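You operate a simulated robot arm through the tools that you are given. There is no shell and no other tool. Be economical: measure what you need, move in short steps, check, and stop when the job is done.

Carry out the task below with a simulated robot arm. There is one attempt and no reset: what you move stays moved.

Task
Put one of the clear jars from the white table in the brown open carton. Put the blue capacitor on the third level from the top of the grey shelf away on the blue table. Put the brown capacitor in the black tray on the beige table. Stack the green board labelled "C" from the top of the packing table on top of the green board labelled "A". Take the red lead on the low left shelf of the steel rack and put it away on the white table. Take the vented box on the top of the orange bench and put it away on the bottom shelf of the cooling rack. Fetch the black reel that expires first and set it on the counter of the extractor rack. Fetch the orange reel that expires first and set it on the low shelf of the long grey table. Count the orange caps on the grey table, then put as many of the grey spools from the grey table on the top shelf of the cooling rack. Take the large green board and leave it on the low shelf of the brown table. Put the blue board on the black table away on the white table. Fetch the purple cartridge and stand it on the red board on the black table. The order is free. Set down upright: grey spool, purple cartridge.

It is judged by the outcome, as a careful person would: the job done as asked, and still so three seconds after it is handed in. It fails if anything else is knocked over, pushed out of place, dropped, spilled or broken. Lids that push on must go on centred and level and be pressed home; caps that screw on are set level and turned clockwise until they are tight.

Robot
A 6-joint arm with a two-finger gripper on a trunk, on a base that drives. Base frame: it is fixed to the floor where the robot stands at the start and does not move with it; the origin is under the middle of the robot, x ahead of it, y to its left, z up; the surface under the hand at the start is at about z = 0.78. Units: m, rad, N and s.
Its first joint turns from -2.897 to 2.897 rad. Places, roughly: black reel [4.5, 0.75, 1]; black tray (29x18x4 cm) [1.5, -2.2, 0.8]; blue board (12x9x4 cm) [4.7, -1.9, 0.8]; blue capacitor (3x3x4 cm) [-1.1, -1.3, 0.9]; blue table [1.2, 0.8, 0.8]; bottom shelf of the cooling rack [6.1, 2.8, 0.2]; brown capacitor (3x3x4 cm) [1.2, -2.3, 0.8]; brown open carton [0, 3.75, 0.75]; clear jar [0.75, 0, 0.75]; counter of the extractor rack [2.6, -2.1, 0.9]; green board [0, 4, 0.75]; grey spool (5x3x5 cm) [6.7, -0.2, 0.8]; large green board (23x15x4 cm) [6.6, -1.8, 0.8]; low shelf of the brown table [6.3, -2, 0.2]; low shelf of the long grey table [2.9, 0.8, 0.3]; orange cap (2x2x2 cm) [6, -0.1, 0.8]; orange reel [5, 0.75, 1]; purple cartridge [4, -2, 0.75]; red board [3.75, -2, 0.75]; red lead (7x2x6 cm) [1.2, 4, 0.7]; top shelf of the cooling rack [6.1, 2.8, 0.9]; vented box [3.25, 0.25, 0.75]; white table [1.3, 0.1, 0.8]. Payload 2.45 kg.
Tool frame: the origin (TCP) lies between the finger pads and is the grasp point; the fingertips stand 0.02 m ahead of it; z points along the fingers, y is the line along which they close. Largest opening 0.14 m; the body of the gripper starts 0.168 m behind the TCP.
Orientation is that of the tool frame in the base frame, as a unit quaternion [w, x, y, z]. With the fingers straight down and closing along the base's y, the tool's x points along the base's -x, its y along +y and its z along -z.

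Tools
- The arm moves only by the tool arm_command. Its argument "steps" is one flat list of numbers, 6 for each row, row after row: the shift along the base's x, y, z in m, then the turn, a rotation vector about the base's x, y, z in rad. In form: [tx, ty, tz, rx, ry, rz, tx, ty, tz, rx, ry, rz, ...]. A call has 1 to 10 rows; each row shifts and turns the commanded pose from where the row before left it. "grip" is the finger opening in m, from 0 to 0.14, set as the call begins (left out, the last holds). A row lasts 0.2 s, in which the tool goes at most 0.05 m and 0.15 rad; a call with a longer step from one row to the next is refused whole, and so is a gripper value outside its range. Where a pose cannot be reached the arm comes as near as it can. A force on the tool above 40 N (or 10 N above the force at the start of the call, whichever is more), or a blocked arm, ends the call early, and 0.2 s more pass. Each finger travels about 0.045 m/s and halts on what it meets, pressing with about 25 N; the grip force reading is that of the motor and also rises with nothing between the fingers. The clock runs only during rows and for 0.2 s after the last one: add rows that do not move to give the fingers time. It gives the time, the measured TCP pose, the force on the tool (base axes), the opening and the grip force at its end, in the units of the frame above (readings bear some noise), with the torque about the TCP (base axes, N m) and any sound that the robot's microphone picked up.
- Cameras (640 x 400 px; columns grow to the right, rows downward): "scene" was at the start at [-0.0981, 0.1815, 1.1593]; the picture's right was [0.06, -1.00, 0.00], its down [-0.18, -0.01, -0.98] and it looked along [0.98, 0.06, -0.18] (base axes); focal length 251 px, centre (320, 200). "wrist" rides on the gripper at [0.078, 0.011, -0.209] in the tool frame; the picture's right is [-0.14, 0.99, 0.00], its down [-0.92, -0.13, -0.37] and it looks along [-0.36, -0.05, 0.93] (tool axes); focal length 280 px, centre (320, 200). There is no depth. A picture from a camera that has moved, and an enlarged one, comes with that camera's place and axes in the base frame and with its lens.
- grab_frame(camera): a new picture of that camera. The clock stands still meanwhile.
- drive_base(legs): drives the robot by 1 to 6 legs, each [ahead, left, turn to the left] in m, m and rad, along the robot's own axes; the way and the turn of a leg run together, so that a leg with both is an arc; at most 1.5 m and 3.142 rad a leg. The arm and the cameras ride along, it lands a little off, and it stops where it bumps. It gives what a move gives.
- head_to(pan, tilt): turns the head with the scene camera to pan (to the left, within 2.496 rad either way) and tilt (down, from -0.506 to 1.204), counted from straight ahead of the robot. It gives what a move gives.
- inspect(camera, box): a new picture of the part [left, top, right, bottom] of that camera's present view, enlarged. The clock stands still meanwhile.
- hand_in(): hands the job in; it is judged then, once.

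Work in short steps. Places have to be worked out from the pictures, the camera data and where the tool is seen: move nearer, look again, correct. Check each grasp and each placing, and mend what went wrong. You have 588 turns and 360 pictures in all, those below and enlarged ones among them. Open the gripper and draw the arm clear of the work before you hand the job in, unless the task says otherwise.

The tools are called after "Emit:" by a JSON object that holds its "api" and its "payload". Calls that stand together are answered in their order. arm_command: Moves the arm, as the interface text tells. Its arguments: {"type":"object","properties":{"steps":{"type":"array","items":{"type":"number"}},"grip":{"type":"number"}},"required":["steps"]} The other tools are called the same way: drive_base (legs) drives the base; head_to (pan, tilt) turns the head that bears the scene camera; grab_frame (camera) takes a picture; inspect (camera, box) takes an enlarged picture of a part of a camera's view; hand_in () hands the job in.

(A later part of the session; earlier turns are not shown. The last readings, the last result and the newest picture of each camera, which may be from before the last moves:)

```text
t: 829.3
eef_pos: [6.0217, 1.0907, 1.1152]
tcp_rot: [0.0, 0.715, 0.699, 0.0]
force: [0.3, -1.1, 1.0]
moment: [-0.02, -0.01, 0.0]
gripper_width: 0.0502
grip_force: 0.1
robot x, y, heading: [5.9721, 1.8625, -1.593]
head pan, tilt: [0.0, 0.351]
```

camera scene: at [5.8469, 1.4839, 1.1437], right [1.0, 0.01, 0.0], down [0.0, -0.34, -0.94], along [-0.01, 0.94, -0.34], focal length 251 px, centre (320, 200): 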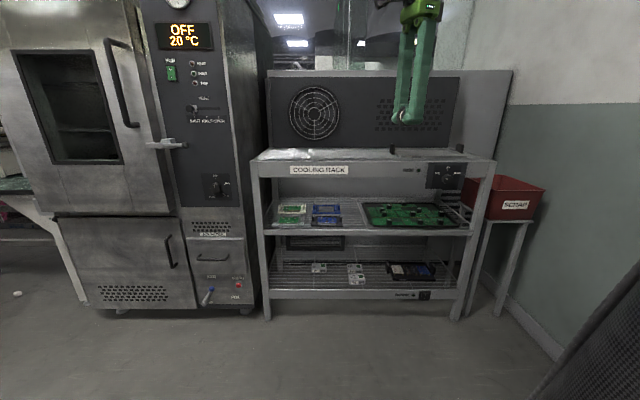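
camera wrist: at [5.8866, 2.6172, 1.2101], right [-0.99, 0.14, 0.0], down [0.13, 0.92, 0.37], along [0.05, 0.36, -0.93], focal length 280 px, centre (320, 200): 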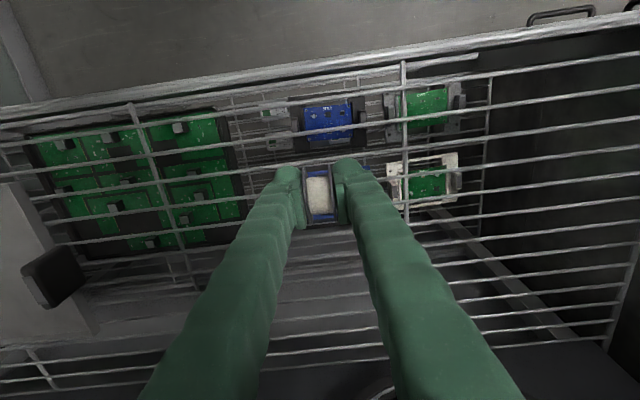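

The drive ran with the arm still extended, but there was no contact. I'll retract the arm now, before moving sideways.

Emit:
{"api": "arm_command", "payload": {"steps": [0, 0.04, 0.02, 0, 0, 0, 0, 0.04, 0.02, 0, 0, 0, 0, 0.04, 0.02, 0, 0, 0, 0, 0.04, 0.02, 0, 0, 0, 0, 0.02, 0.04, 0, 0, 0, 0, 0, 0.045, 0, 0, 0, 0, 0, 0.045, 0, 0, 0]}}

Emit:
{"api": "grab_frame", "payload": {"camera": "scene"}}

```text
t: 830.9
eef_pos: [6.0225, 1.2717, 1.3247]
tcp_rot: [0.0, 0.715, 0.699, 0.0]
force: [-0.1, -0.2, 0.5]
moment: [-0.06, -0.01, 0.0]
gripper_width: 0.0501
grip_force: 0.0
robot x, y, heading: [5.9689, 1.8588, -1.596]
head pan, tilt: [0.0, 0.351]
```

```text
103 pictures are left
camera scene: at [6.1468, 1.9552, 1.1437], right [-1.0, 0.02, 0.0], down [0.01, 0.34, -0.94], along [-0.02, -0.94, -0.34], focal length 251 px, centre (320, 200)
```

scene: 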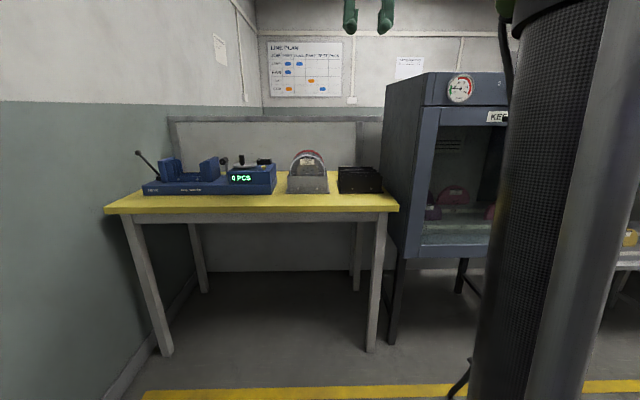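

Now strafe to the orange reel's column.

Emit:
{"api": "drive_base", "payload": {"legs": [[0, -0.9, 0.022]]}}

Emit:
{"api": "arm_command", "payload": {"steps": [0, 0, 0, 0, 0, 0.148, 0, 0, 0, 0, 0, 0.148, 0, 0, 0, 0, 0, 0.148, 0, 0, 0, 0, 0, 0.148, 0, 0, 0, 0, 0, 0.148, 0, 0, 0, 0, 0, 0.148, 0, 0, 0, 0, 0, 0.148, 0, 0, 0, 0, 0, 0.148, 0, 0, 0, 0, 0, 0.148, 0, 0, 0, 0, 0, 0.148]}}

```text
t: 835.6
eef_pos: [5.1475, 1.2781, 1.3248]
tcp_rot: [0.0, 0.705, 0.709, 0.0]
force: [0.5, -0.3, 0.1]
moment: [-0.02, 0.02, -0.02]
gripper_width: 0.0499
grip_force: 0.0
robot x, y, heading: [5.0752, 1.8665, -1.56]
head pan, tilt: [0.0, 0.351]
```

```text
t: 837.8
eef_pos: [5.1466, 1.2767, 1.3251]
tcp_rot: [0.0, 0.042, 0.999, 0.0]
force: [-0.1, 0.4, -0.2]
moment: [-0.04, -0.03, -0.02]
gripper_width: 0.0501
grip_force: 0.1
robot x, y, heading: [5.0789, 1.8672, -1.563]
head pan, tilt: [0.0, 0.351]
```

Emit:
{"api": "arm_command", "payload": {"steps": [-0.04, 0, 0.01, -0.06, 0, 0.084, -0.04, 0, 0.01, -0.06, 0, 0, -0.04, 0, 0, -0.055, 0, 0, -0.01, 0, 0, 0, 0, 0], "grip": 0.06}}

Emit:
{"api": "drive_base", "payload": {"legs": [[0.34, 0, -0.008]]}}

Emit:
{"api": "grab_frame", "payload": {"camera": "wrist"}}

```text
t: 838.8
eef_pos: [5.0166, 1.2771, 1.3444]
tcp_rot: [0.0, 0.001, 0.996, -0.087]
force: [-0.4, 0.0, -0.2]
moment: [0.05, 0.02, 0.01]
gripper_width: 0.0601
grip_force: 0.0
robot x, y, heading: [5.074, 1.869, -1.56]
head pan, tilt: [0.0, 0.351]
```

```text
t: 841.0
eef_pos: [5.0138, 0.9378, 1.3445]
tcp_rot: [0.0, 0.005, 0.996, -0.087]
force: [0.4, 0.3, 0.8]
moment: [0.02, -0.01, -0.02]
gripper_width: 0.0605
grip_force: 0.0
robot x, y, heading: [5.0801, 1.5278, -1.568]
head pan, tilt: [0.0, 0.351]
```

```text
102 pictures are left
camera wrist: at [4.9359, 0.9856, 1.5489], right [0.15, 0.97, -0.17], down [0.92, -0.07, 0.39], along [0.37, -0.21, -0.91], focal length 280 px, centre (320, 200)
```

wrist: 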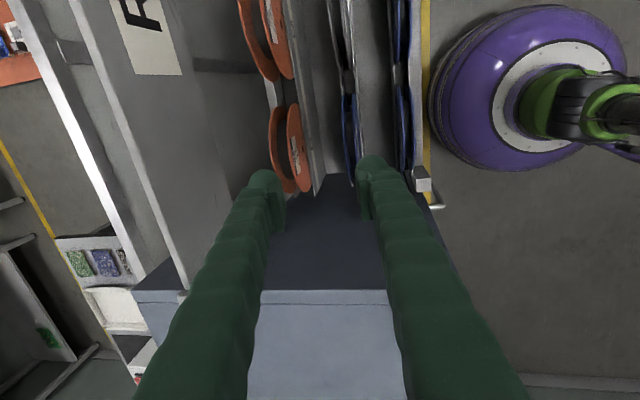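

Emit:
{"api": "inspect", "payload": {"camera": "wrist", "box": [230, 70, 370, 210]}}

```text
2.86 times, centred on (300, 140) of wrist
camera zoom: at [4.9359, 0.9856, 1.5489], right [0.15, 0.97, -0.17], down [0.92, -0.07, 0.39], along [0.37, -0.21, -0.91], focal length 801 px, centre (377, 371)
```

zoom: 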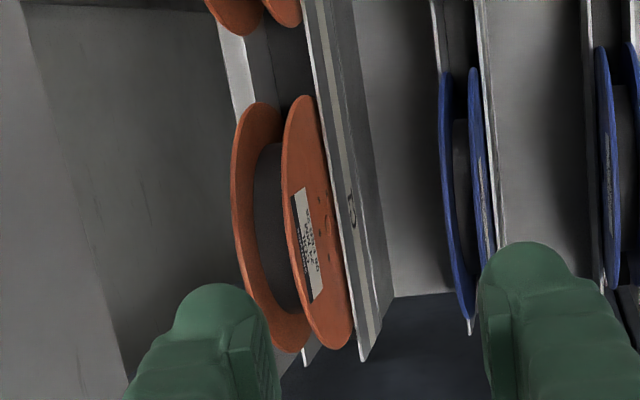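

The orange reel's flanges at the top are at y≈0.833–0.860, centre (5.006, 0.847). I'll centre and descend in two stages.

Emit:
{"api": "arm_command", "payload": {"steps": [-0.003, -0.045, 0, 0, 0, 0, -0.003, -0.045, 0, 0, 0, 0, 0, 0, -0.045, 0, 0, 0, 0, 0, -0.045, 0, 0, 0, 0, 0, -0.03, 0, 0, 0, 0, 0, 0, 0, 0, 0], "grip": 0.055}}

Emit:
{"api": "grab_frame", "payload": {"camera": "wrist"}}

```text
t: 842.4
eef_pos: [5.0087, 0.8481, 1.224]
tcp_rot: [0.0, 0.004, 0.996, -0.087]
force: [-0.4, 0.5, -0.4]
moment: [0.01, 0.0, 0.03]
gripper_width: 0.055
grip_force: 0.1
robot x, y, heading: [5.0771, 1.5237, -1.57]
head pan, tilt: [0.0, 0.351]
```

```text
100 pictures are left
camera wrist: at [4.9299, 0.8956, 1.4279], right [0.15, 0.97, -0.17], down [0.92, -0.07, 0.39], along [0.37, -0.21, -0.91], focal length 280 px, centre (320, 200)
```

wrist: 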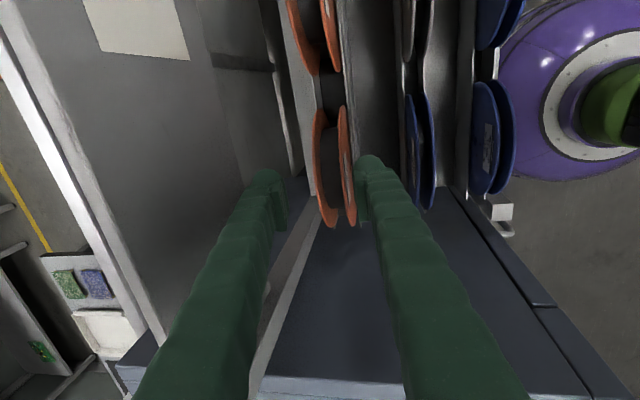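

Aligned. I'll descend to 1.143 and close.

Emit:
{"api": "arm_command", "payload": {"steps": [0, 0, -0.04, 0, 0, 0, 0, 0, -0.03, 0, 0, 0, 0, 0, -0.011, 0, 0, 0, 0, 0, 0, 0, 0, 0]}}

Emit:
{"api": "arm_command", "payload": {"steps": [0, 0, 0, 0, 0, 0, 0, 0, 0, 0, 0, 0, 0, 0, 0, 0, 0, 0], "grip": 0.015}}

Emit:
{"api": "grab_frame", "payload": {"camera": "wrist"}}

```text
t: 843.4
eef_pos: [5.0094, 0.8471, 1.144]
tcp_rot: [0.0, 0.004, 0.996, -0.087]
force: [0.1, -0.4, 0.1]
moment: [-0.03, 0.0, -0.02]
gripper_width: 0.055
grip_force: 0.1
robot x, y, heading: [5.0793, 1.5269, -1.57]
head pan, tilt: [0.0, 0.351]
```

```text
t: 844.2
eef_pos: [5.009, 0.8479, 1.1455]
tcp_rot: [0.001, 0.005, 0.996, -0.087]
force: [0.8, 4.9, 0.0]
moment: [0.67, -0.01, -0.02]
gripper_width: 0.0325
grip_force: 24.7
robot x, y, heading: [5.0777, 1.5265, -1.571]
head pan, tilt: [0.0, 0.351]
```

```text
99 pictures are left
camera wrist: at [4.9304, 0.8955, 1.3482], right [0.15, 0.97, -0.17], down [0.92, -0.07, 0.39], along [0.37, -0.21, -0.91], focal length 280 px, centre (320, 200)
```

wrist: 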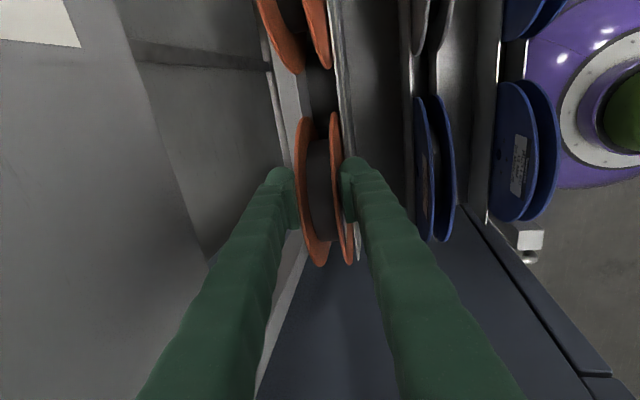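

Gripped at 3.25 cm. I'll lift to 1.29 in stages.

Emit:
{"api": "arm_command", "payload": {"steps": [0, 0, 0.015, 0, 0, 0, 0, 0, 0.02, 0, 0, 0, 0, 0, 0.025, 0, 0, 0, 0, 0.002, 0.03, 0, 0, 0, 0, 0.002, 0.03, 0, 0, 0, 0, 0.003, 0.025, 0, 0, 0, 0, 0, 0, 0, 0, 0]}}

Emit:
{"api": "grab_frame", "payload": {"camera": "scene"}}

```text
t: 845.8
eef_pos: [5.0091, 0.8552, 1.2891]
tcp_rot: [0.001, 0.004, 0.996, -0.087]
force: [0.8, -0.8, -1.7]
moment: [0.03, 0.04, -0.02]
gripper_width: 0.03
grip_force: 25.1
robot x, y, heading: [5.0763, 1.5289, -1.569]
head pan, tilt: [0.0, 0.351]
```

```text
98 pictures are left
camera scene: at [5.2523, 1.6242, 1.1437], right [-1.0, 0.0, 0.0], down [0.0, 0.34, -0.94], along [0.0, -0.94, -0.34], focal length 251 px, centre (320, 200)
```

scene: 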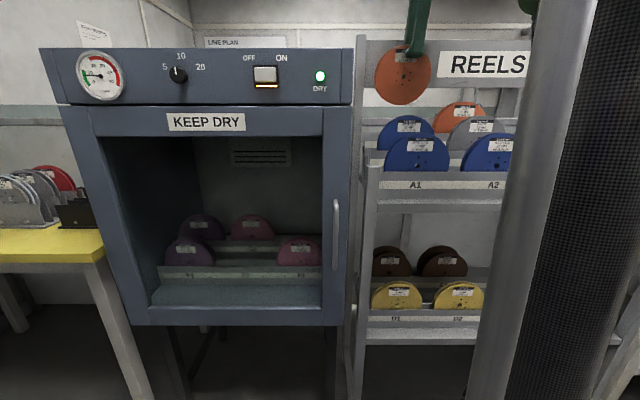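

Lifted clear. I'll back off, then move along to the long grey table.

Emit:
{"api": "drive_base", "payload": {"legs": [[-0.33, 0, 0]]}}

Emit:
{"api": "arm_command", "payload": {"steps": [0.02, 0.03, -0.02, 0, 0, 0, 0.02, 0.03, -0.02, 0, 0, 0, 0.02, 0.03, -0.02, 0, 0, 0]}}

Emit:
{"api": "drive_base", "payload": {"legs": [[0, -1.0, 0], [0.22, 0, 0], [0, -1.1, 0]]}}

Emit:
{"api": "grab_frame", "payload": {"camera": "scene"}}

```text
t: 848.0
eef_pos: [5.0075, 1.1824, 1.2886]
tcp_rot: [0.001, 0.004, 0.996, -0.088]
force: [0.1, -0.6, -1.6]
moment: [-0.02, 0.02, 0.0]
gripper_width: 0.0297
grip_force: 25.2
robot x, y, heading: [5.0775, 1.8553, -1.569]
head pan, tilt: [0.0, 0.351]
```

```text
t: 848.8
eef_pos: [5.0689, 1.2732, 1.2295]
tcp_rot: [0.001, 0.005, 0.996, -0.087]
force: [0.1, -0.3, -1.3]
moment: [0.09, 0.02, -0.03]
gripper_width: 0.0299
grip_force: 24.6
robot x, y, heading: [5.0762, 1.8534, -1.571]
head pan, tilt: [0.0, 0.351]
```

```text
t: 860.5
eef_pos: [2.9667, 1.0464, 1.2288]
tcp_rot: [0.0, 0.005, 0.996, -0.087]
force: [0.5, 0.9, -1.5]
moment: [0.01, 0.02, -0.01]
gripper_width: 0.03
grip_force: 24.5
robot x, y, heading: [2.9754, 1.6271, -1.564]
head pan, tilt: [0.0, 0.351]
```

```text
97 pictures are left
camera scene: at [3.1502, 1.7258, 1.1437], right [-1.0, 0.0, 0.0], down [0.0, 0.34, -0.94], along [0.0, -0.94, -0.34], focal length 251 px, centre (320, 200)
```

scene: 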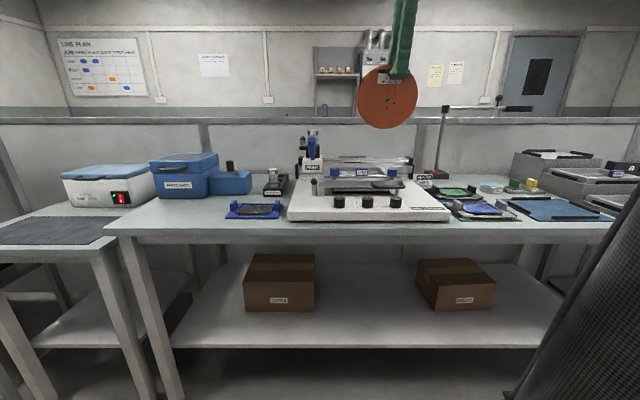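

The low shelf has free space at x≈2.75–3.15 between two boxes, but I need to know how low the arm can go with a horizontal hand. I'll test that facing along the free corridor.

Emit:
{"api": "drive_base", "payload": {"legs": [[0, 0, -1.571]]}}

Emit:
{"api": "arm_command", "payload": {"steps": [-0.045, 0, -0.01, 0, 0, 0, -0.045, 0, -0.01, 0, 0, 0, -0.045, 0, -0.01, 0, 0, 0, -0.045, 0, -0.01, 0, 0, 0, -0.03, 0, -0.03, 0, 0.14, 0, 0, 0, -0.045, 0, 0.14, 0, 0, 0, -0.045, 0, 0.14, 0, 0, 0, -0.045, 0, 0.14, 0, 0, 0, -0.045, 0, 0.14, 0, 0, 0, -0.045, 0, 0.14, 0]}}

Emit:
{"api": "arm_command", "payload": {"steps": [0, 0, -0.04, 0, 0.14, 0, 0, 0, -0.04, 0, 0.14, 0, 0, 0, -0.04, 0, 0.14, 0, 0, 0, -0.04, 0, 0.12, 0, -0.02, 0, -0.04, 0, 0, 0, -0.02, 0, -0.04, 0, 0, 0, -0.02, 0, -0.04, 0, 0, 0, -0.02, 0, -0.04, 0, 0, 0]}}

```text
t: 864.7
eef_pos: [2.395, 1.6335, 1.2308]
tcp_rot: [-0.062, 0.706, 0.703, -0.061]
force: [-0.5, -0.1, -1.9]
moment: [0.04, -0.03, 0.02]
gripper_width: 0.03
grip_force: 25.2
robot x, y, heading: [2.9769, 1.6283, -3.137]
head pan, tilt: [0.0, 0.351]
```

```text
t: 866.9
eef_pos: [2.1871, 1.6359, 0.9347]
tcp_rot: [-0.343, 0.619, 0.617, -0.344]
force: [-0.9, 0.7, -2.4]
moment: [0.01, -0.07, -0.04]
gripper_width: 0.0298
grip_force: 24.6
robot x, y, heading: [2.9734, 1.6291, -3.135]
head pan, tilt: [0.0, 0.351]
```

```text
t: 868.7
eef_pos: [2.0642, 1.6361, 0.6818]
tcp_rot: [-0.494, 0.505, 0.505, -0.496]
force: [0.2, 0.8, -1.2]
moment: [0.05, -0.11, 0.01]
gripper_width: 0.0299
grip_force: 25.1
out of reach, approached as far as the arm can: row 5, 6, 7, 8
robot x, y, heading: [2.9786, 1.6259, -3.135]
head pan, tilt: [0.0, 0.351]
```

A flat hand needs about 1.15 m reach at shelf height, so the robot must stand back near y≈2.2. I'll look at the chairs on that side.

Emit:
{"api": "head_to", "payload": {"pan": -1.4, "tilt": 0.5}}

Emit:
{"api": "grab_frame", "payload": {"camera": "scene"}}

Emit:
{"api": "head_to", "payload": {"pan": -2.4, "tilt": 0.5}}

Emit:
{"api": "grab_frame", "payload": {"camera": "scene"}}

```text
t: 870.2
eef_pos: [2.0637, 1.6355, 0.6823]
tcp_rot: [-0.494, 0.505, 0.504, -0.497]
force: [0.3, 0.2, -0.9]
moment: [0.01, -0.11, 0.0]
gripper_width: 0.0301
grip_force: 24.9
robot x, y, heading: [2.9765, 1.6285, -3.136]
head pan, tilt: [-1.4, 0.499]
```

```text
96 pictures are left
camera scene: at [3.1501, 1.5447, 1.1301], right [0.98, 0.18, 0.0], down [0.09, -0.47, -0.88], along [-0.16, 0.86, -0.48], focal length 251 px, centre (320, 200)
```

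scene: 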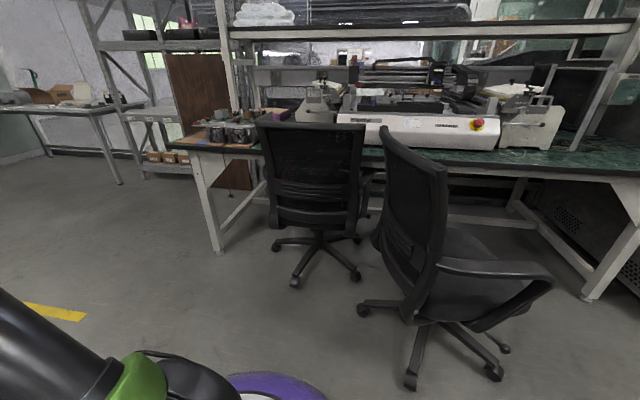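

```text
t: 871.5
eef_pos: [2.0641, 1.6355, 0.683]
tcp_rot: [-0.494, 0.505, 0.504, -0.497]
force: [-0.2, -0.4, -2.1]
moment: [0.06, -0.09, -0.01]
gripper_width: 0.0297
grip_force: 25.3
robot x, y, heading: [2.977, 1.6296, -3.133]
head pan, tilt: [-2.4, 0.499]
```

```text
95 pictures are left
camera scene: at [3.2329, 1.5172, 1.1301], right [0.68, -0.73, 0.0], down [-0.35, -0.33, -0.88], along [0.64, 0.6, -0.48], focal length 251 px, centre (320, 200)
```

scene: 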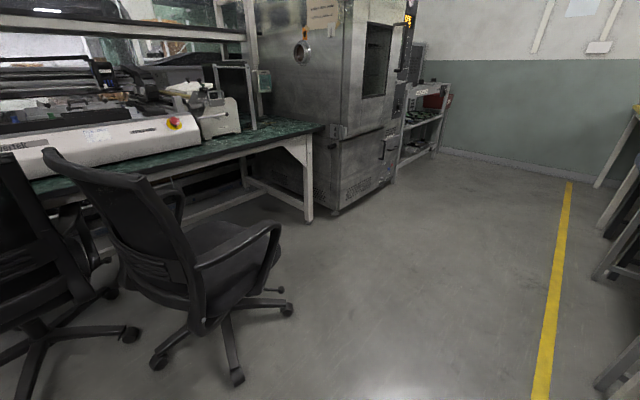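

The free floor area is around (2.6, 2.15). I'll raise and retract the hand, move there, then turn to face the table.

Emit:
{"api": "arm_command", "payload": {"steps": [0.005, 0, 0.045, 0, 0, 0, 0.015, 0, 0.045, 0, 0, 0, 0.015, 0, 0.045, 0, 0, 0, 0.02, 0, 0.04, 0, 0, 0, 0.02, 0, 0.04, 0, 0, 0, 0.02, 0, 0.02, 0, 0, 0]}}

Emit:
{"api": "drive_base", "payload": {"legs": [[0.38, -0.5, 0]]}}

Emit:
{"api": "head_to", "payload": {"pan": 0, "tilt": 0.45}}

```text
t: 872.9
eef_pos: [2.159, 1.635, 0.9168]
tcp_rot: [-0.495, 0.505, 0.504, -0.496]
force: [-0.7, -0.3, -2.3]
moment: [0.03, -0.09, -0.02]
gripper_width: 0.0299
grip_force: 24.9
robot x, y, heading: [2.977, 1.6291, -3.135]
head pan, tilt: [-2.4, 0.499]
```

```text
t: 876.4
eef_pos: [1.7746, 2.1332, 0.9171]
tcp_rot: [-0.497, 0.506, 0.502, -0.495]
force: [-0.4, 0.4, -1.6]
moment: [0.05, -0.11, 0.0]
gripper_width: 0.0296
grip_force: 24.8
robot x, y, heading: [2.5937, 2.1226, -3.139]
head pan, tilt: [-2.4, 0.499]
```

```text
t: 878.6
eef_pos: [1.7756, 2.1345, 0.9159]
tcp_rot: [-0.496, 0.506, 0.502, -0.496]
force: [-0.6, -0.8, -0.9]
moment: [0.03, -0.1, -0.02]
gripper_width: 0.0298
grip_force: 25.1
robot x, y, heading: [2.5941, 2.1208, -3.14]
head pan, tilt: [0.0, 0.45]
```

Emit:
{"api": "drive_base", "payload": {"legs": [[0, 0, 1.571]]}}

Emit:
{"api": "grab_frame", "payload": {"camera": "scene"}}

```text
t: 882.8
eef_pos: [2.5634, 1.303, 0.9173]
tcp_rot: [-0.009, 0.01, 0.713, -0.701]
force: [0.2, 0.2, -1.1]
moment: [0.1, 0.02, 0.0]
gripper_width: 0.0299
grip_force: 24.5
robot x, y, heading: [2.5948, 2.1219, -1.59]
head pan, tilt: [0.0, 0.45]
```

```text
94 pictures are left
camera scene: at [2.7688, 2.2165, 1.1345], right [-1.0, 0.02, 0.0], down [0.01, 0.44, -0.9], along [-0.02, -0.9, -0.44], focal length 251 px, centre (320, 200)
```

scene: 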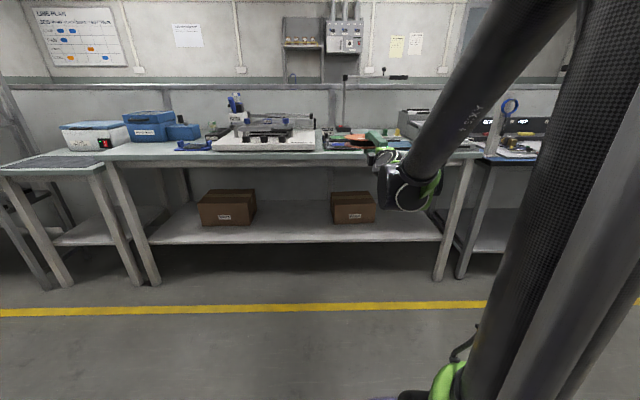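

The shelf has free space at x≈2.70–3.16 between the boxes, and its front edge is at y≈1.055. I'll back up slightly and bring the hand to x≈2.93.

Emit:
{"api": "drive_base", "payload": {"legs": [[-0.09, 0, 0.02]]}}

Emit:
{"api": "arm_command", "payload": {"steps": [0.045, 0, 0, 0, 0, 0, 0.045, 0, 0, 0, 0, 0, 0.045, 0, 0, 0, 0, 0, 0.045, 0, 0, 0, 0, 0, 0.045, 0, 0, 0, 0, 0, 0.045, 0, 0, 0, 0, 0, 0.045, 0, 0, 0, 0, 0, 0.035, 0, -0.02, 0, 0, 0]}}

```text
t: 883.9
eef_pos: [2.5812, 1.3934, 0.9167]
tcp_rot: [-0.001, 0.004, 0.713, -0.701]
force: [0.4, -0.2, -1.4]
moment: [0.09, 0.03, 0.01]
gripper_width: 0.0299
grip_force: 24.8
robot x, y, heading: [2.5943, 2.2108, -1.566]
head pan, tilt: [0.0, 0.45]
```

```text
t: 885.7
eef_pos: [2.8921, 1.3932, 0.8848]
tcp_rot: [-0.002, 0.004, 0.713, -0.702]
force: [0.1, 0.5, -2.0]
moment: [0.1, 0.03, 0.02]
gripper_width: 0.0299
grip_force: 24.9
out of reach, approached as far as the arm can: row 1, 2
robot x, y, heading: [2.5903, 2.2153, -1.565]
head pan, tilt: [0.0, 0.45]
```

Now I'll lower while extending.

Emit:
{"api": "arm_command", "payload": {"steps": [0.005, -0.005, -0.045, 0, 0, 0, 0.005, -0.005, -0.045, 0, 0, 0, 0.005, -0.01, -0.045, 0, 0, 0, 0.005, -0.01, -0.045, 0, 0, 0, 0.005, -0.02, -0.04, 0, 0, 0, 0.005, -0.025, -0.04, 0, 0, 0, 0.003, -0.025, -0.04, 0, 0, 0, 0, -0.025, -0.04, 0, 0, 0, 0, -0.025, -0.04, 0, 0, 0]}}

Emit:
{"api": "grab_frame", "payload": {"camera": "scene"}}

```text
t: 887.7
eef_pos: [2.932, 1.232, 0.5153]
tcp_rot: [-0.001, 0.003, 0.713, -0.701]
force: [-0.2, 0.4, -1.7]
moment: [0.1, 0.04, 0.0]
gripper_width: 0.0299
grip_force: 25.6
out of reach, approached as far as the arm can: row 7, 8, 9
robot x, y, heading: [2.5924, 2.2137, -1.572]
head pan, tilt: [0.0, 0.45]
```

```text
93 pictures are left
camera scene: at [2.768, 2.31, 1.1345], right [-1.0, 0.0, 0.0], down [0.0, 0.44, -0.9], along [0.0, -0.9, -0.44], focal length 251 px, centre (320, 200)
```

scene: 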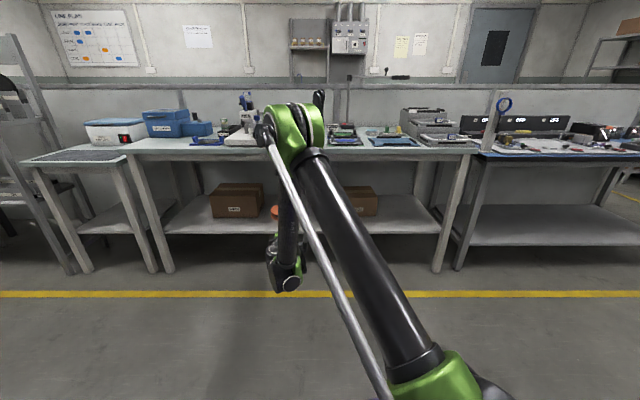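

Emit:
{"api": "arm_command", "payload": {"steps": [0, -0.02, -0.04, 0, 0, 0, 0, -0.02, -0.04, 0, 0, 0, 0, -0.018, -0.035, 0, 0, 0, 0, -0.01, -0.02, 0, 0, 0, 0, 0, 0, 0, 0, 0]}}

Emit:
{"api": "grab_frame", "payload": {"camera": "wrist"}}

Emit:
{"api": "inspect", "payload": {"camera": "scene", "box": [180, 150, 400, 310]}}

```text
t: 888.9
eef_pos: [2.9332, 1.1628, 0.381]
tcp_rot: [-0.001, 0.003, 0.713, -0.701]
force: [0.3, 0.3, -2.2]
moment: [0.12, 0.04, -0.04]
gripper_width: 0.0301
grip_force: 25.3
out of reach, approached as far as the arm can: row 1
robot x, y, heading: [2.5931, 2.2107, -1.568]
head pan, tilt: [0.0, 0.45]
```

```text
92 pictures are left
camera wrist: at [2.8557, 1.3715, 0.3736], right [0.14, 0.02, -0.99], down [0.92, 0.36, 0.14], along [0.36, -0.93, 0.04], focal length 280 px, centre (320, 200)
```

wrist: 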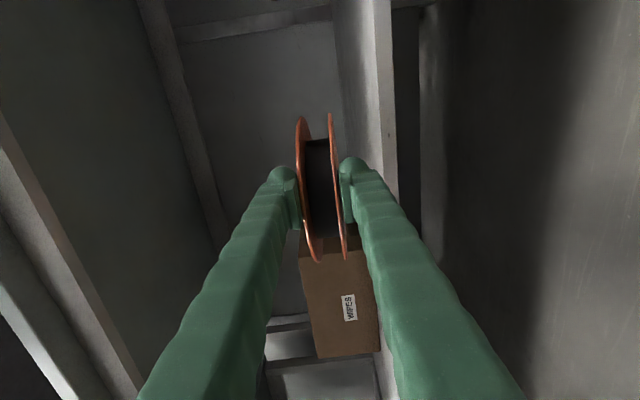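

```text
2.50 times, centred on (290, 230) of scene
camera zoom: at [2.768, 2.3099, 1.1345], right [-1.0, 0.0, 0.0], down [0.0, 0.44, -0.9], along [0.0, -0.9, -0.44], focal length 628 px, centre (395, 125)
```

zoom: 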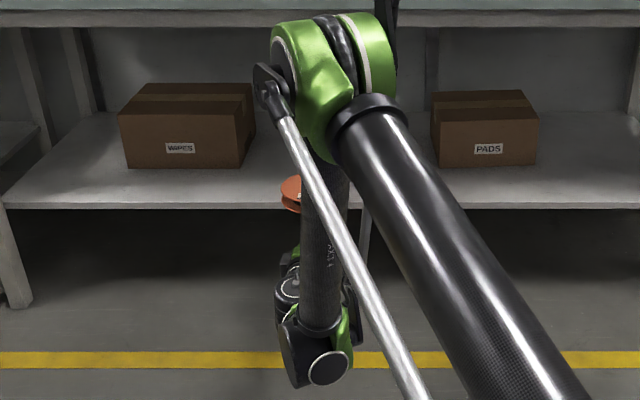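

By triangulation, the shelf edge is at y≈1.058, z≈0.315. I'll advance to y≈1.085 (tips in front of the edge) at z≈0.36, then lower.

Emit:
{"api": "arm_command", "payload": {"steps": [0, -0.03, -0.01, 0, 0, 0, 0, -0.03, -0.01, 0, 0, 0, 0, -0.018, 0, 0, 0, 0, 0, 0, 0, 0, 0, 0]}}

Emit:
{"api": "arm_command", "payload": {"steps": [0, 0, -0.008, 0, 0, 0, 0, 0, -0.006, 0, 0, 0, 0, 0, -0.004, 0, 0, 0, 0, 0, -0.003, 0, 0, 0, 0, 0, -0.003, 0, 0, 0, 0, 0, -0.002, 0, 0, 0]}}

Emit:
{"api": "grab_frame", "payload": {"camera": "wrist"}}

```text
t: 889.9
eef_pos: [2.9338, 1.0841, 0.3606]
tcp_rot: [-0.001, 0.004, 0.713, -0.701]
force: [0.5, -0.1, -1.1]
moment: [0.09, 0.03, 0.01]
gripper_width: 0.03
grip_force: 25.4
robot x, y, heading: [2.5921, 2.2101, -1.572]
head pan, tilt: [0.0, 0.45]
```

```text
t: 891.3
eef_pos: [2.9332, 1.0849, 0.3348]
tcp_rot: [-0.001, 0.004, 0.713, -0.701]
force: [0.6, 0.3, -1.6]
moment: [0.1, 0.01, 0.0]
gripper_width: 0.0302
grip_force: 24.7
robot x, y, heading: [2.5929, 2.2115, -1.568]
head pan, tilt: [0.0, 0.45]
```

```text
90 pictures are left
camera wrist: at [2.8556, 1.2938, 0.327], right [0.14, 0.02, -0.99], down [0.92, 0.36, 0.14], along [0.36, -0.93, 0.04], focal length 280 px, centre (320, 200)
```

wrist: 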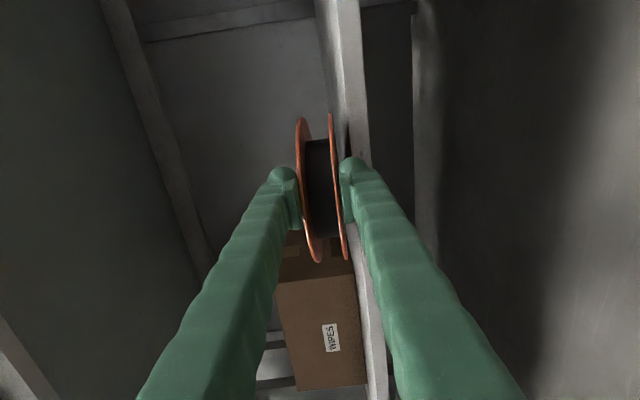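

Nearly down. I'll creep to contact.

Emit:
{"api": "arm_command", "payload": {"steps": [0, 0, -0.002, 0, 0, 0, 0, 0, -0.002, 0, 0, 0, 0, 0, -0.002, 0, 0, 0, 0, 0, -0.002, 0, 0, 0]}}

```text
t: 892.3
eef_pos: [2.931, 1.0838, 0.326]
tcp_rot: [-0.001, 0.004, 0.713, -0.701]
force: [0.4, -0.6, -0.6]
moment: [0.09, 0.02, -0.02]
gripper_width: 0.0299
grip_force: 24.7
robot x, y, heading: [2.5947, 2.2134, -1.574]
head pan, tilt: [0.0, 0.45]
```

Emit:
{"api": "arm_command", "payload": {"steps": [0, 0, -0.002, 0, 0, 0, 0, 0, -0.002, 0, 0, 0, 0, 0, -0.002, 0, 0, 0, 0, 0, -0.002, 0, 0, 0]}}

```text
t: 893.3
eef_pos: [2.9338, 1.0851, 0.3188]
tcp_rot: [-0.002, 0.004, 0.713, -0.701]
force: [0.1, -0.2, 0.7]
moment: [-0.17, 0.01, 0.02]
gripper_width: 0.0299
grip_force: 25.3
robot x, y, heading: [2.592, 2.2129, -1.571]
head pan, tilt: [0.0, 0.45]
```

Emit:
{"api": "arm_command", "payload": {"steps": [0, 0, -0.002, 0, 0, 0, 0, 0, -0.002, 0, 0, 0]}}

Emit:
{"api": "grab_frame", "payload": {"camera": "wrist"}}

```text
t: 893.9
eef_pos: [2.9328, 1.0843, 0.3154]
tcp_rot: [-0.001, 0.003, 0.712, -0.702]
force: [0.0, 1.2, 6.0]
moment: [-0.33, 0.11, -0.04]
gripper_width: 0.0302
grip_force: 24.9
robot x, y, heading: [2.5901, 2.2151, -1.571]
head pan, tilt: [0.0, 0.45]
```

```text
89 pictures are left
camera wrist: at [2.8556, 1.2936, 0.3076], right [0.14, 0.02, -0.99], down [0.92, 0.36, 0.14], along [0.36, -0.93, 0.04], focal length 280 px, centre (320, 200)
```

wrist: 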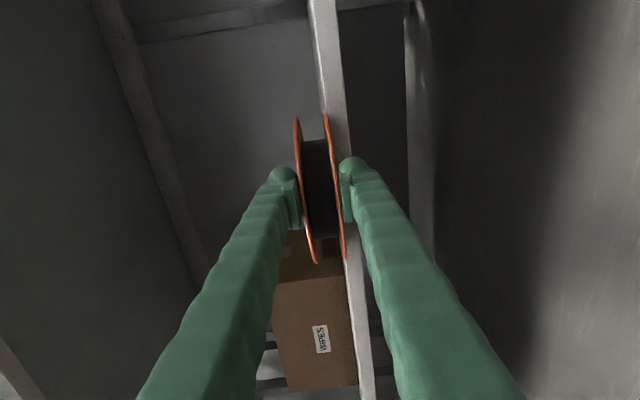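

In contact. I'll release slightly and check.

Emit:
{"api": "arm_command", "payload": {"steps": [0, 0, -0.001, 0, 0, 0, 0, 0, 0, 0, 0, 0, 0, 0, 0, 0, 0, 0], "grip": 0.045}}

Emit:
{"api": "grab_frame", "payload": {"camera": "wrist"}}

```text
t: 894.7
eef_pos: [2.9333, 1.0833, 0.3141]
tcp_rot: [-0.002, 0.003, 0.713, -0.701]
force: [0.0, 0.9, 0.1]
moment: [0.01, 0.02, 0.0]
gripper_width: 0.045
grip_force: 0.1
robot x, y, heading: [2.5955, 2.2115, -1.571]
head pan, tilt: [0.0, 0.45]
```

```text
88 pictures are left
camera wrist: at [2.8556, 1.2936, 0.3061], right [0.14, 0.02, -0.99], down [0.92, 0.36, 0.14], along [0.36, -0.93, 0.04], focal length 280 px, centre (320, 200)
```

wrist: 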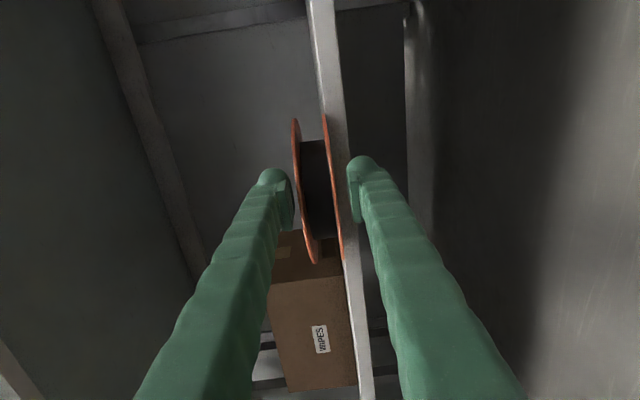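

The reel rests free on the shelf. I'll back the base off a little, close the fingers, raise slightly and push it fully on.

Emit:
{"api": "drive_base", "payload": {"legs": [[-0.07, 0, 0]]}}

Emit:
{"api": "arm_command", "payload": {"steps": [0, 0, 0.004, 0, 0, 0, 0, 0, 0.004, 0, 0, 0, 0, 0, 0, 0, 0, 0, 0, 0, 0, 0, 0, 0], "grip": 0.0}}

Emit:
{"api": "grab_frame", "payload": {"camera": "wrist"}}

```text
t: 895.7
eef_pos: [2.9327, 1.1538, 0.3136]
tcp_rot: [-0.001, 0.003, 0.713, -0.701]
force: [0.1, 0.5, -0.1]
moment: [-0.01, 0.01, 0.0]
gripper_width: 0.045
grip_force: 0.1
robot x, y, heading: [2.5944, 2.2789, -1.573]
head pan, tilt: [0.0, 0.45]
```

```text
t: 896.7
eef_pos: [2.9335, 1.1535, 0.322]
tcp_rot: [0.0, 0.003, 0.713, -0.701]
force: [0.0, -0.3, -0.3]
moment: [0.0, 0.0, 0.05]
gripper_width: 0.0002
grip_force: 24.7
robot x, y, heading: [2.5929, 2.2816, -1.571]
head pan, tilt: [0.0, 0.45]
```

```text
87 pictures are left
camera wrist: at [2.8556, 1.3639, 0.3141], right [0.14, 0.02, -0.99], down [0.92, 0.36, 0.14], along [0.36, -0.93, 0.04], focal length 280 px, centre (320, 200)
```

wrist: 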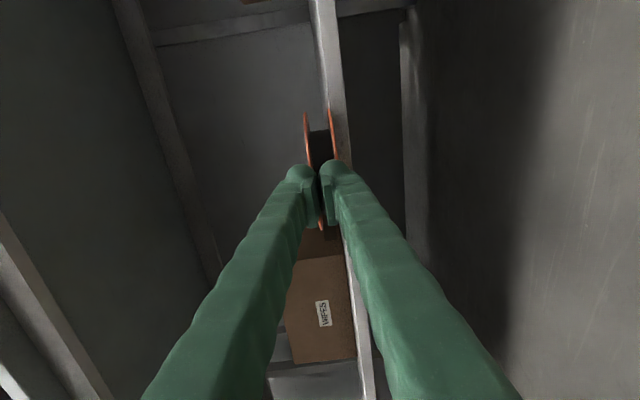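

Emit:
{"api": "arm_command", "payload": {"steps": [0, -0.02, 0, 0, 0, 0, 0, -0.012, 0, 0, 0, 0, 0, -0.01, 0, 0, 0, 0, 0, -0.01, 0, 0, 0, 0, 0, -0.01, 0, 0, 0, 0, 0, -0.01, 0, 0, 0, 0, 0, -0.01, 0, 0, 0, 0, 0, 0, 0, 0, 0, 0]}}

Emit:
{"api": "grab_frame", "payload": {"camera": "wrist"}}

Emit:
{"api": "inspect", "payload": {"camera": "scene", "box": [180, 150, 400, 310]}}

```text
t: 898.5
eef_pos: [2.9314, 1.076, 0.3282]
tcp_rot: [-0.001, 0.003, 0.714, -0.7]
force: [-0.2, 0.4, -0.6]
moment: [0.02, 0.04, 0.03]
gripper_width: 0.0
grip_force: 24.7
out of reach, approached as far as the arm can: row 7
robot x, y, heading: [2.5959, 2.2787, -1.573]
head pan, tilt: [0.0, 0.45]
```

```text
86 pictures are left
camera wrist: at [2.8543, 1.2852, 0.3212], right [0.14, 0.02, -0.99], down [0.92, 0.36, 0.14], along [0.36, -0.93, 0.03], focal length 280 px, centre (320, 200)
```

wrist: 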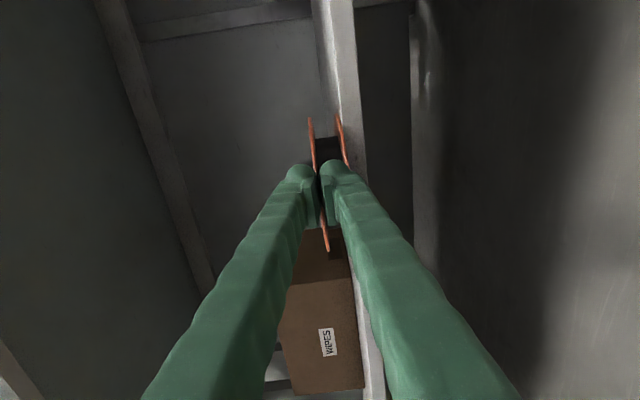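

```text
2.50 times, centred on (290, 230) of scene
camera zoom: at [2.7679, 2.3801, 1.1345], right [-1.0, 0.0, 0.0], down [0.0, 0.44, -0.9], along [0.0, -0.9, -0.44], focal length 628 px, centre (395, 125)
```

zoom: 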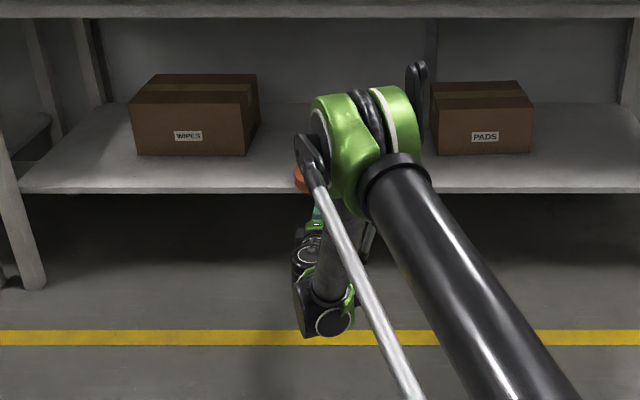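

I'll push 3 cm more with the base.

Emit:
{"api": "drive_base", "payload": {"legs": [[0.03, 0, 0]]}}

Emit:
{"api": "drive_base", "payload": {"legs": [[-0.1, 0, 0]]}}

Emit:
{"api": "grab_frame", "payload": {"camera": "wrist"}}

```text
t: 899.3
eef_pos: [2.9312, 1.0472, 0.3277]
tcp_rot: [0.0, 0.003, 0.714, -0.7]
force: [0.7, 0.3, 0.1]
moment: [-0.02, 0.02, 0.03]
gripper_width: 0.0002
grip_force: 24.8
robot x, y, heading: [2.5983, 2.2519, -1.571]
head pan, tilt: [0.0, 0.45]
```

```text
t: 900.3
eef_pos: [2.9294, 1.106, 0.3283]
tcp_rot: [-0.001, 0.003, 0.714, -0.7]
force: [-0.3, -0.7, -0.7]
moment: [0.04, 0.0, 0.0]
gripper_width: 0.0
grip_force: 24.7
robot x, y, heading: [2.5942, 2.3146, -1.57]
head pan, tilt: [0.0, 0.45]
stopped in leg 1: the robot was blocked; the commanded pose is now the measured one
```

```text
84 pictures are left
camera wrist: at [2.852, 1.3157, 0.3215], right [0.14, 0.02, -0.99], down [0.92, 0.36, 0.14], along [0.36, -0.93, 0.03], focal length 280 px, centre (320, 200)
```

wrist: 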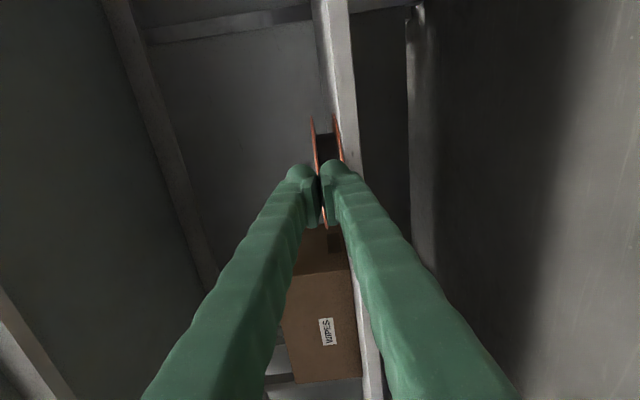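

I bumped a chair lightly behind, so I'll ease forward and raise the arm.

Emit:
{"api": "drive_base", "payload": {"legs": [[0.03, 0, 0]]}}

Emit:
{"api": "arm_command", "payload": {"steps": [0, 0.02, 0.035, 0, 0, 0, 0, 0.02, 0.035, 0, 0, 0, 0, 0.02, 0.04, 0, 0, 0, 0, 0.02, 0.04, 0, 0, 0, 0, 0.02, 0.04, 0, 0, 0, 0, 0.02, 0.04, 0, 0, 0, 0, 0.02, 0.04, 0, 0, 0, 0, 0.02, 0.04, 0, 0, 0, 0, 0.02, 0.04, 0, 0, 0, 0, 0, 0.04, 0, 0, 0]}}

Emit:
{"api": "grab_frame", "payload": {"camera": "scene"}}

```text
t: 901.2
eef_pos: [2.9294, 1.0767, 0.3292]
tcp_rot: [-0.001, 0.004, 0.713, -0.701]
force: [-0.4, -0.2, 1.1]
moment: [0.03, -0.02, 0.0]
gripper_width: 0.0
grip_force: 25.5
robot x, y, heading: [2.5928, 2.2837, -1.572]
head pan, tilt: [0.0, 0.45]
```

```text
t: 903.4
eef_pos: [2.9294, 1.2576, 0.7185]
tcp_rot: [-0.002, 0.004, 0.714, -0.701]
force: [0.0, 1.4, 1.0]
moment: [0.03, -0.02, -0.03]
gripper_width: 0.0001
grip_force: 24.8
robot x, y, heading: [2.5953, 2.2849, -1.569]
head pan, tilt: [0.0, 0.45]
```

```text
83 pictures are left
camera scene: at [2.7674, 2.3814, 1.1345], right [-1.0, 0.0, 0.0], down [0.0, 0.44, -0.9], along [0.0, -0.9, -0.44], focal length 251 px, centre (320, 200)
```

scene: 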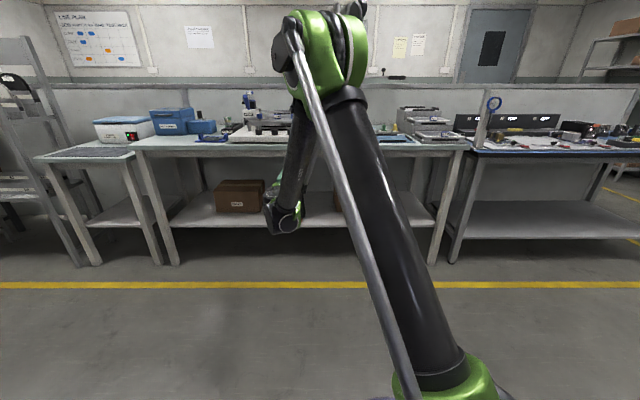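

Emit:
{"api": "arm_command", "payload": {"steps": [-0.02, 0, 0.04, 0.1, 0, 0, -0.02, 0, 0.04, 0.12, 0, 0, -0.02, 0, 0.04, 0.14, 0, 0, -0.02, 0, 0.04, 0.14, 0, 0, -0.02, 0, 0.04, 0.14, 0, 0, -0.02, 0, 0.04, 0.14, 0, 0, -0.02, 0, 0.04, 0.14, 0, 0, -0.02, 0, 0.03, 0.14, 0, 0, -0.02, 0.03, 0.02, 0.14, 0, 0, -0.02, 0.04, 0, 0.14, 0, 0]}}

Emit:
{"api": "inspect", "payload": {"camera": "scene", "box": [160, 140, 440, 260]}}

```text
t: 905.6
eef_pos: [2.7308, 1.3286, 1.049]
tcp_rot: [-0.003, 0.002, 0.995, -0.104]
force: [0.3, 0.0, 0.3]
moment: [-0.03, 0.08, 0.01]
gripper_width: 0.0002
grip_force: 25.2
robot x, y, heading: [2.5943, 2.2821, -1.575]
head pan, tilt: [0.0, 0.45]
```

```text
2.29 times, centred on (300, 200) of scene
camera zoom: at [2.7674, 2.3815, 1.1345], right [-1.0, 0.0, 0.0], down [0.0, 0.44, -0.9], along [0.0, -0.9, -0.44], focal length 574 px, centre (366, 200)
```

zoom: 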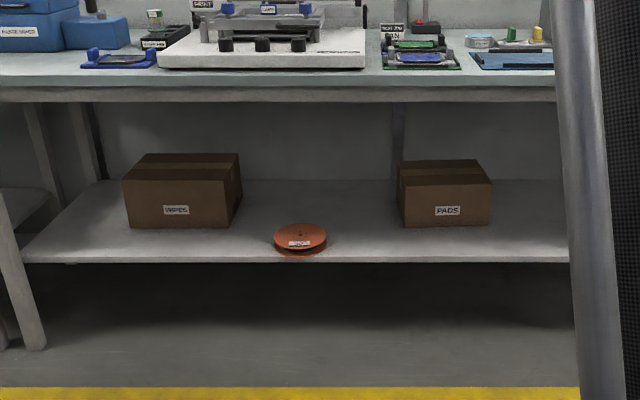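

The orange reel lies flat on the low shelf. Now I'll get the second spool. First I'll bring the hand vertical and retract.

Emit:
{"api": "arm_command", "payload": {"steps": [-0.01, 0.035, 0.005, 0.1, 0, 0, -0.01, 0.035, 0.005, 0.107, 0, 0, -0.01, 0.035, 0.005, 0, 0, -0.148, -0.01, 0.035, 0.005, 0, 0, -0.148, -0.01, 0.035, 0.005, 0, 0, -0.148, -0.01, 0.035, 0.005, 0, 0, -0.148, -0.01, 0.035, 0.005, 0, 0, -0.148, -0.01, 0.035, 0.005, 0, 0, -0.148, -0.01, 0.035, 0.005, 0, 0, -0.148, 0, 0.02, 0, 0, 0, -0.148]}}

Emit:
{"api": "drive_base", "payload": {"legs": [[0.65, 0, 0], [0, 0, -1.571]]}}

```text
t: 907.8
eef_pos: [2.639, 1.6617, 1.0928]
tcp_rot: [-0.004, 0.561, 0.828, -0.001]
force: [0.4, -0.6, 0.7]
moment: [0.05, 0.0, 0.0]
gripper_width: 0.0
grip_force: 25.2
robot x, y, heading: [2.594, 2.2824, -1.572]
head pan, tilt: [0.0, 0.45]
```

```text
t: 915.2
eef_pos: [1.971, 1.5823, 1.0931]
tcp_rot: [-0.004, 0.982, 0.188, 0.003]
force: [0.4, -0.4, -0.6]
moment: [0.01, -0.02, -0.03]
gripper_width: 0.0
grip_force: 25.6
robot x, y, heading: [2.5922, 1.6254, 3.133]
head pan, tilt: [0.0, 0.45]
```

Emit:
{"api": "drive_base", "payload": {"legs": [[1.4, 0, 0], [1.14, 0, 0], [0, 0, 1.571], [0, -0.13, 0], [1.35, 0, 0], [1.35, 0, 0]]}}

```text
t: 945.0
eef_pos: [-0.1041, -1.6667, 1.0932]
tcp_rot: [-0.005, 0.563, 0.826, -0.001]
force: [-0.3, 0.2, 0.5]
moment: [0.04, 0.03, 0.0]
gripper_width: 0.0002
grip_force: 24.9
robot x, y, heading: [-0.1466, -1.0488, -1.576]
head pan, tilt: [0.0, 0.45]
```

Emit:
{"api": "drive_base", "payload": {"legs": [[0, 0, 1.574], [1.5, 0, 0], [1.5, 0, 0], [1.5, 0, 0], [1.45, 0, 0]]}}

```text
t: 977.1
eef_pos: [6.429, -1.1533, 1.0931]
tcp_rot: [-0.003, -0.171, 0.985, -0.004]
force: [0.4, -0.8, 0.3]
moment: [0.0, -0.02, 0.0]
gripper_width: 0.0
grip_force: 25.2
robot x, y, heading: [5.8098, -1.1753, -0.037]
head pan, tilt: [0.0, 0.45]
```

Emit:
{"api": "drive_base", "payload": {"legs": [[0, 0, 1.608], [0, -0.72, 0]]}}

Emit:
{"api": "head_to", "payload": {"pan": 0, "tilt": 0.35}}

Emit:
{"api": "grab_frame", "payload": {"camera": "scene"}}

```text
t: 985.0
eef_pos: [6.4776, -0.5559, 1.093]
tcp_rot: [0.0, 0.829, -0.56, 0.005]
force: [0.9, 0.3, 0.1]
moment: [0.02, -0.02, 0.02]
gripper_width: 0.0001
grip_force: 25.1
robot x, y, heading: [6.5241, -1.1758, 1.568]
head pan, tilt: [0.0, 0.45]
```

```text
t: 985.6
eef_pos: [6.4774, -0.5559, 1.0934]
tcp_rot: [-0.001, 0.829, -0.56, 0.005]
force: [-0.5, -0.7, 0.2]
moment: [0.01, 0.0, 0.0]
gripper_width: 0.0
grip_force: 24.9
robot x, y, heading: [6.5232, -1.1736, 1.572]
head pan, tilt: [0.0, 0.351]
```

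```text
81 pictures are left
camera scene: at [6.3483, -1.2725, 1.1437], right [1.0, 0.0, 0.0], down [0.0, -0.34, -0.94], along [0.0, 0.94, -0.34], focal length 251 px, centre (320, 200)
```

scene: 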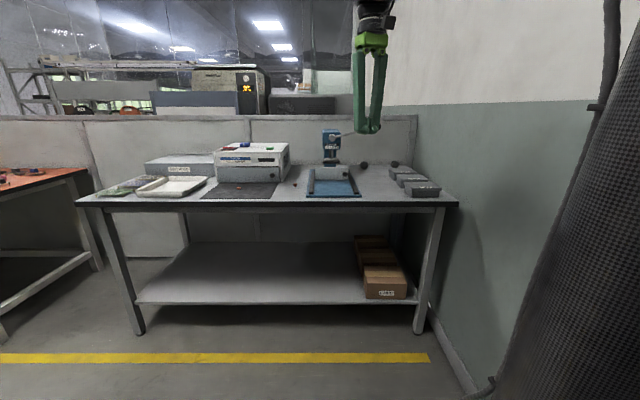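

I'll raise the hand, move in, and look down at the two back spools.

Emit:
{"api": "arm_command", "payload": {"steps": [0.02, 0, 0.04, 0, 0, 0, 0.02, 0, 0.04, 0, 0, 0, 0.02, 0, 0.04, 0, 0, 0, 0.02, 0, 0.04, 0, 0, 0.1, 0.02, 0, 0.04, 0, 0, 0.14, 0, 0, 0, 0, 0, 0.14], "grip": 0.12}}

Emit:
{"api": "drive_base", "payload": {"legs": [[0.48, 0, 0]]}}

Emit:
{"api": "grab_frame", "payload": {"camera": "wrist"}}

```text
t: 987.0
eef_pos: [6.5789, -0.5561, 1.292]
tcp_rot: [-0.001, 0.92, -0.393, 0.004]
force: [0.3, 0.4, -0.2]
moment: [-0.03, 0.03, 0.0]
gripper_width: 0.1201
grip_force: 0.1
robot x, y, heading: [6.5246, -1.1746, 1.567]
head pan, tilt: [0.0, 0.351]
```

```text
t: 989.9
eef_pos: [6.5816, -0.0744, 1.2932]
tcp_rot: [-0.001, 0.919, -0.395, 0.004]
force: [0.3, 0.3, 0.8]
moment: [-0.04, -0.05, 0.02]
gripper_width: 0.12
grip_force: 0.2
robot x, y, heading: [6.525, -0.6925, 1.568]
head pan, tilt: [0.0, 0.351]
```

```text
80 pictures are left
camera wrist: at [6.626, -0.1381, 1.5022], right [-0.81, -0.58, -0.01], down [-0.54, 0.76, 0.36], along [-0.21, 0.3, -0.93], focal length 280 px, centre (320, 200)
```

wrist: 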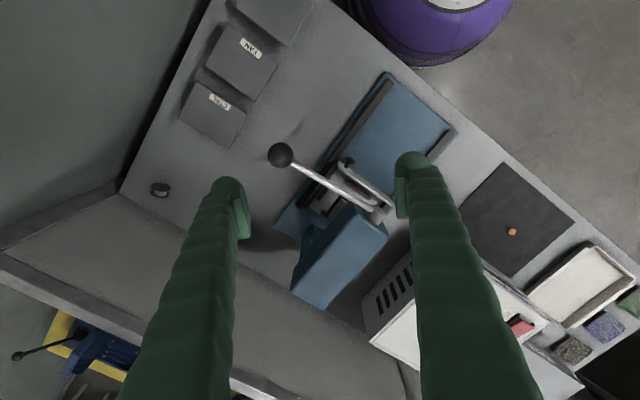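

I rotated the wrong way, so I'll turn back to align the closing direction with x and look again.

Emit:
{"api": "arm_command", "payload": {"steps": [0.01, 0, 0, 0, 0, -0.14, 0.01, 0, 0, 0, 0, -0.14, 0.01, 0, 0, 0, 0, -0.14, 0.01, 0.01, 0, 0, 0, -0.14, 0.01, 0.01, 0, 0, 0, -0.14, 0.01, 0.01, 0, 0, 0, -0.065, 0, 0, 0, 0, 0, 0]}}

Emit:
{"api": "grab_frame", "payload": {"camera": "wrist"}}

```text
t: 991.5
eef_pos: [6.6419, -0.0443, 1.2926]
tcp_rot: [0.0, -0.705, 0.709, -0.004]
force: [0.0, -0.3, 1.3]
moment: [0.02, -0.02, -0.01]
gripper_width: 0.1199
grip_force: 0.1
robot x, y, heading: [6.5237, -0.6937, 1.567]
head pan, tilt: [0.0, 0.351]
```

```text
79 pictures are left
camera wrist: at [6.6291, -0.1208, 1.5019], right [-0.99, 0.14, -0.01], down [0.13, 0.92, 0.36], along [0.06, 0.36, -0.93], focal length 280 px, centre (320, 200)
```

wrist: 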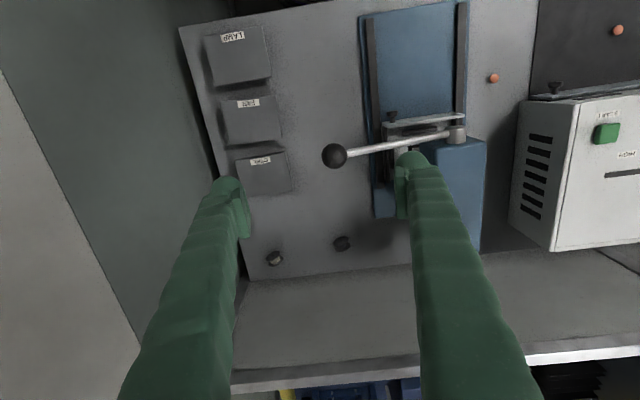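

Emit:
{"api": "inspect", "payload": {"camera": "wrist", "box": [250, 210, 390, 290]}}

```text
4.57 times, centred on (320, 250) of wrist
camera zoom: at [6.6291, -0.1208, 1.5019], right [-0.99, 0.14, -0.01], down [0.13, 0.92, 0.36], along [0.06, 0.36, -0.93], focal length 1282 px, centre (320, -29)
```

zoom: 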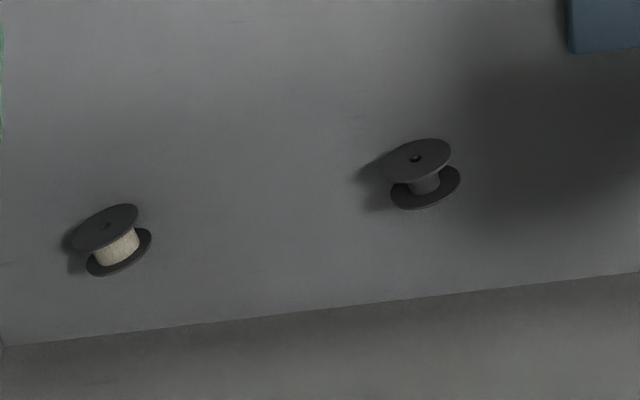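

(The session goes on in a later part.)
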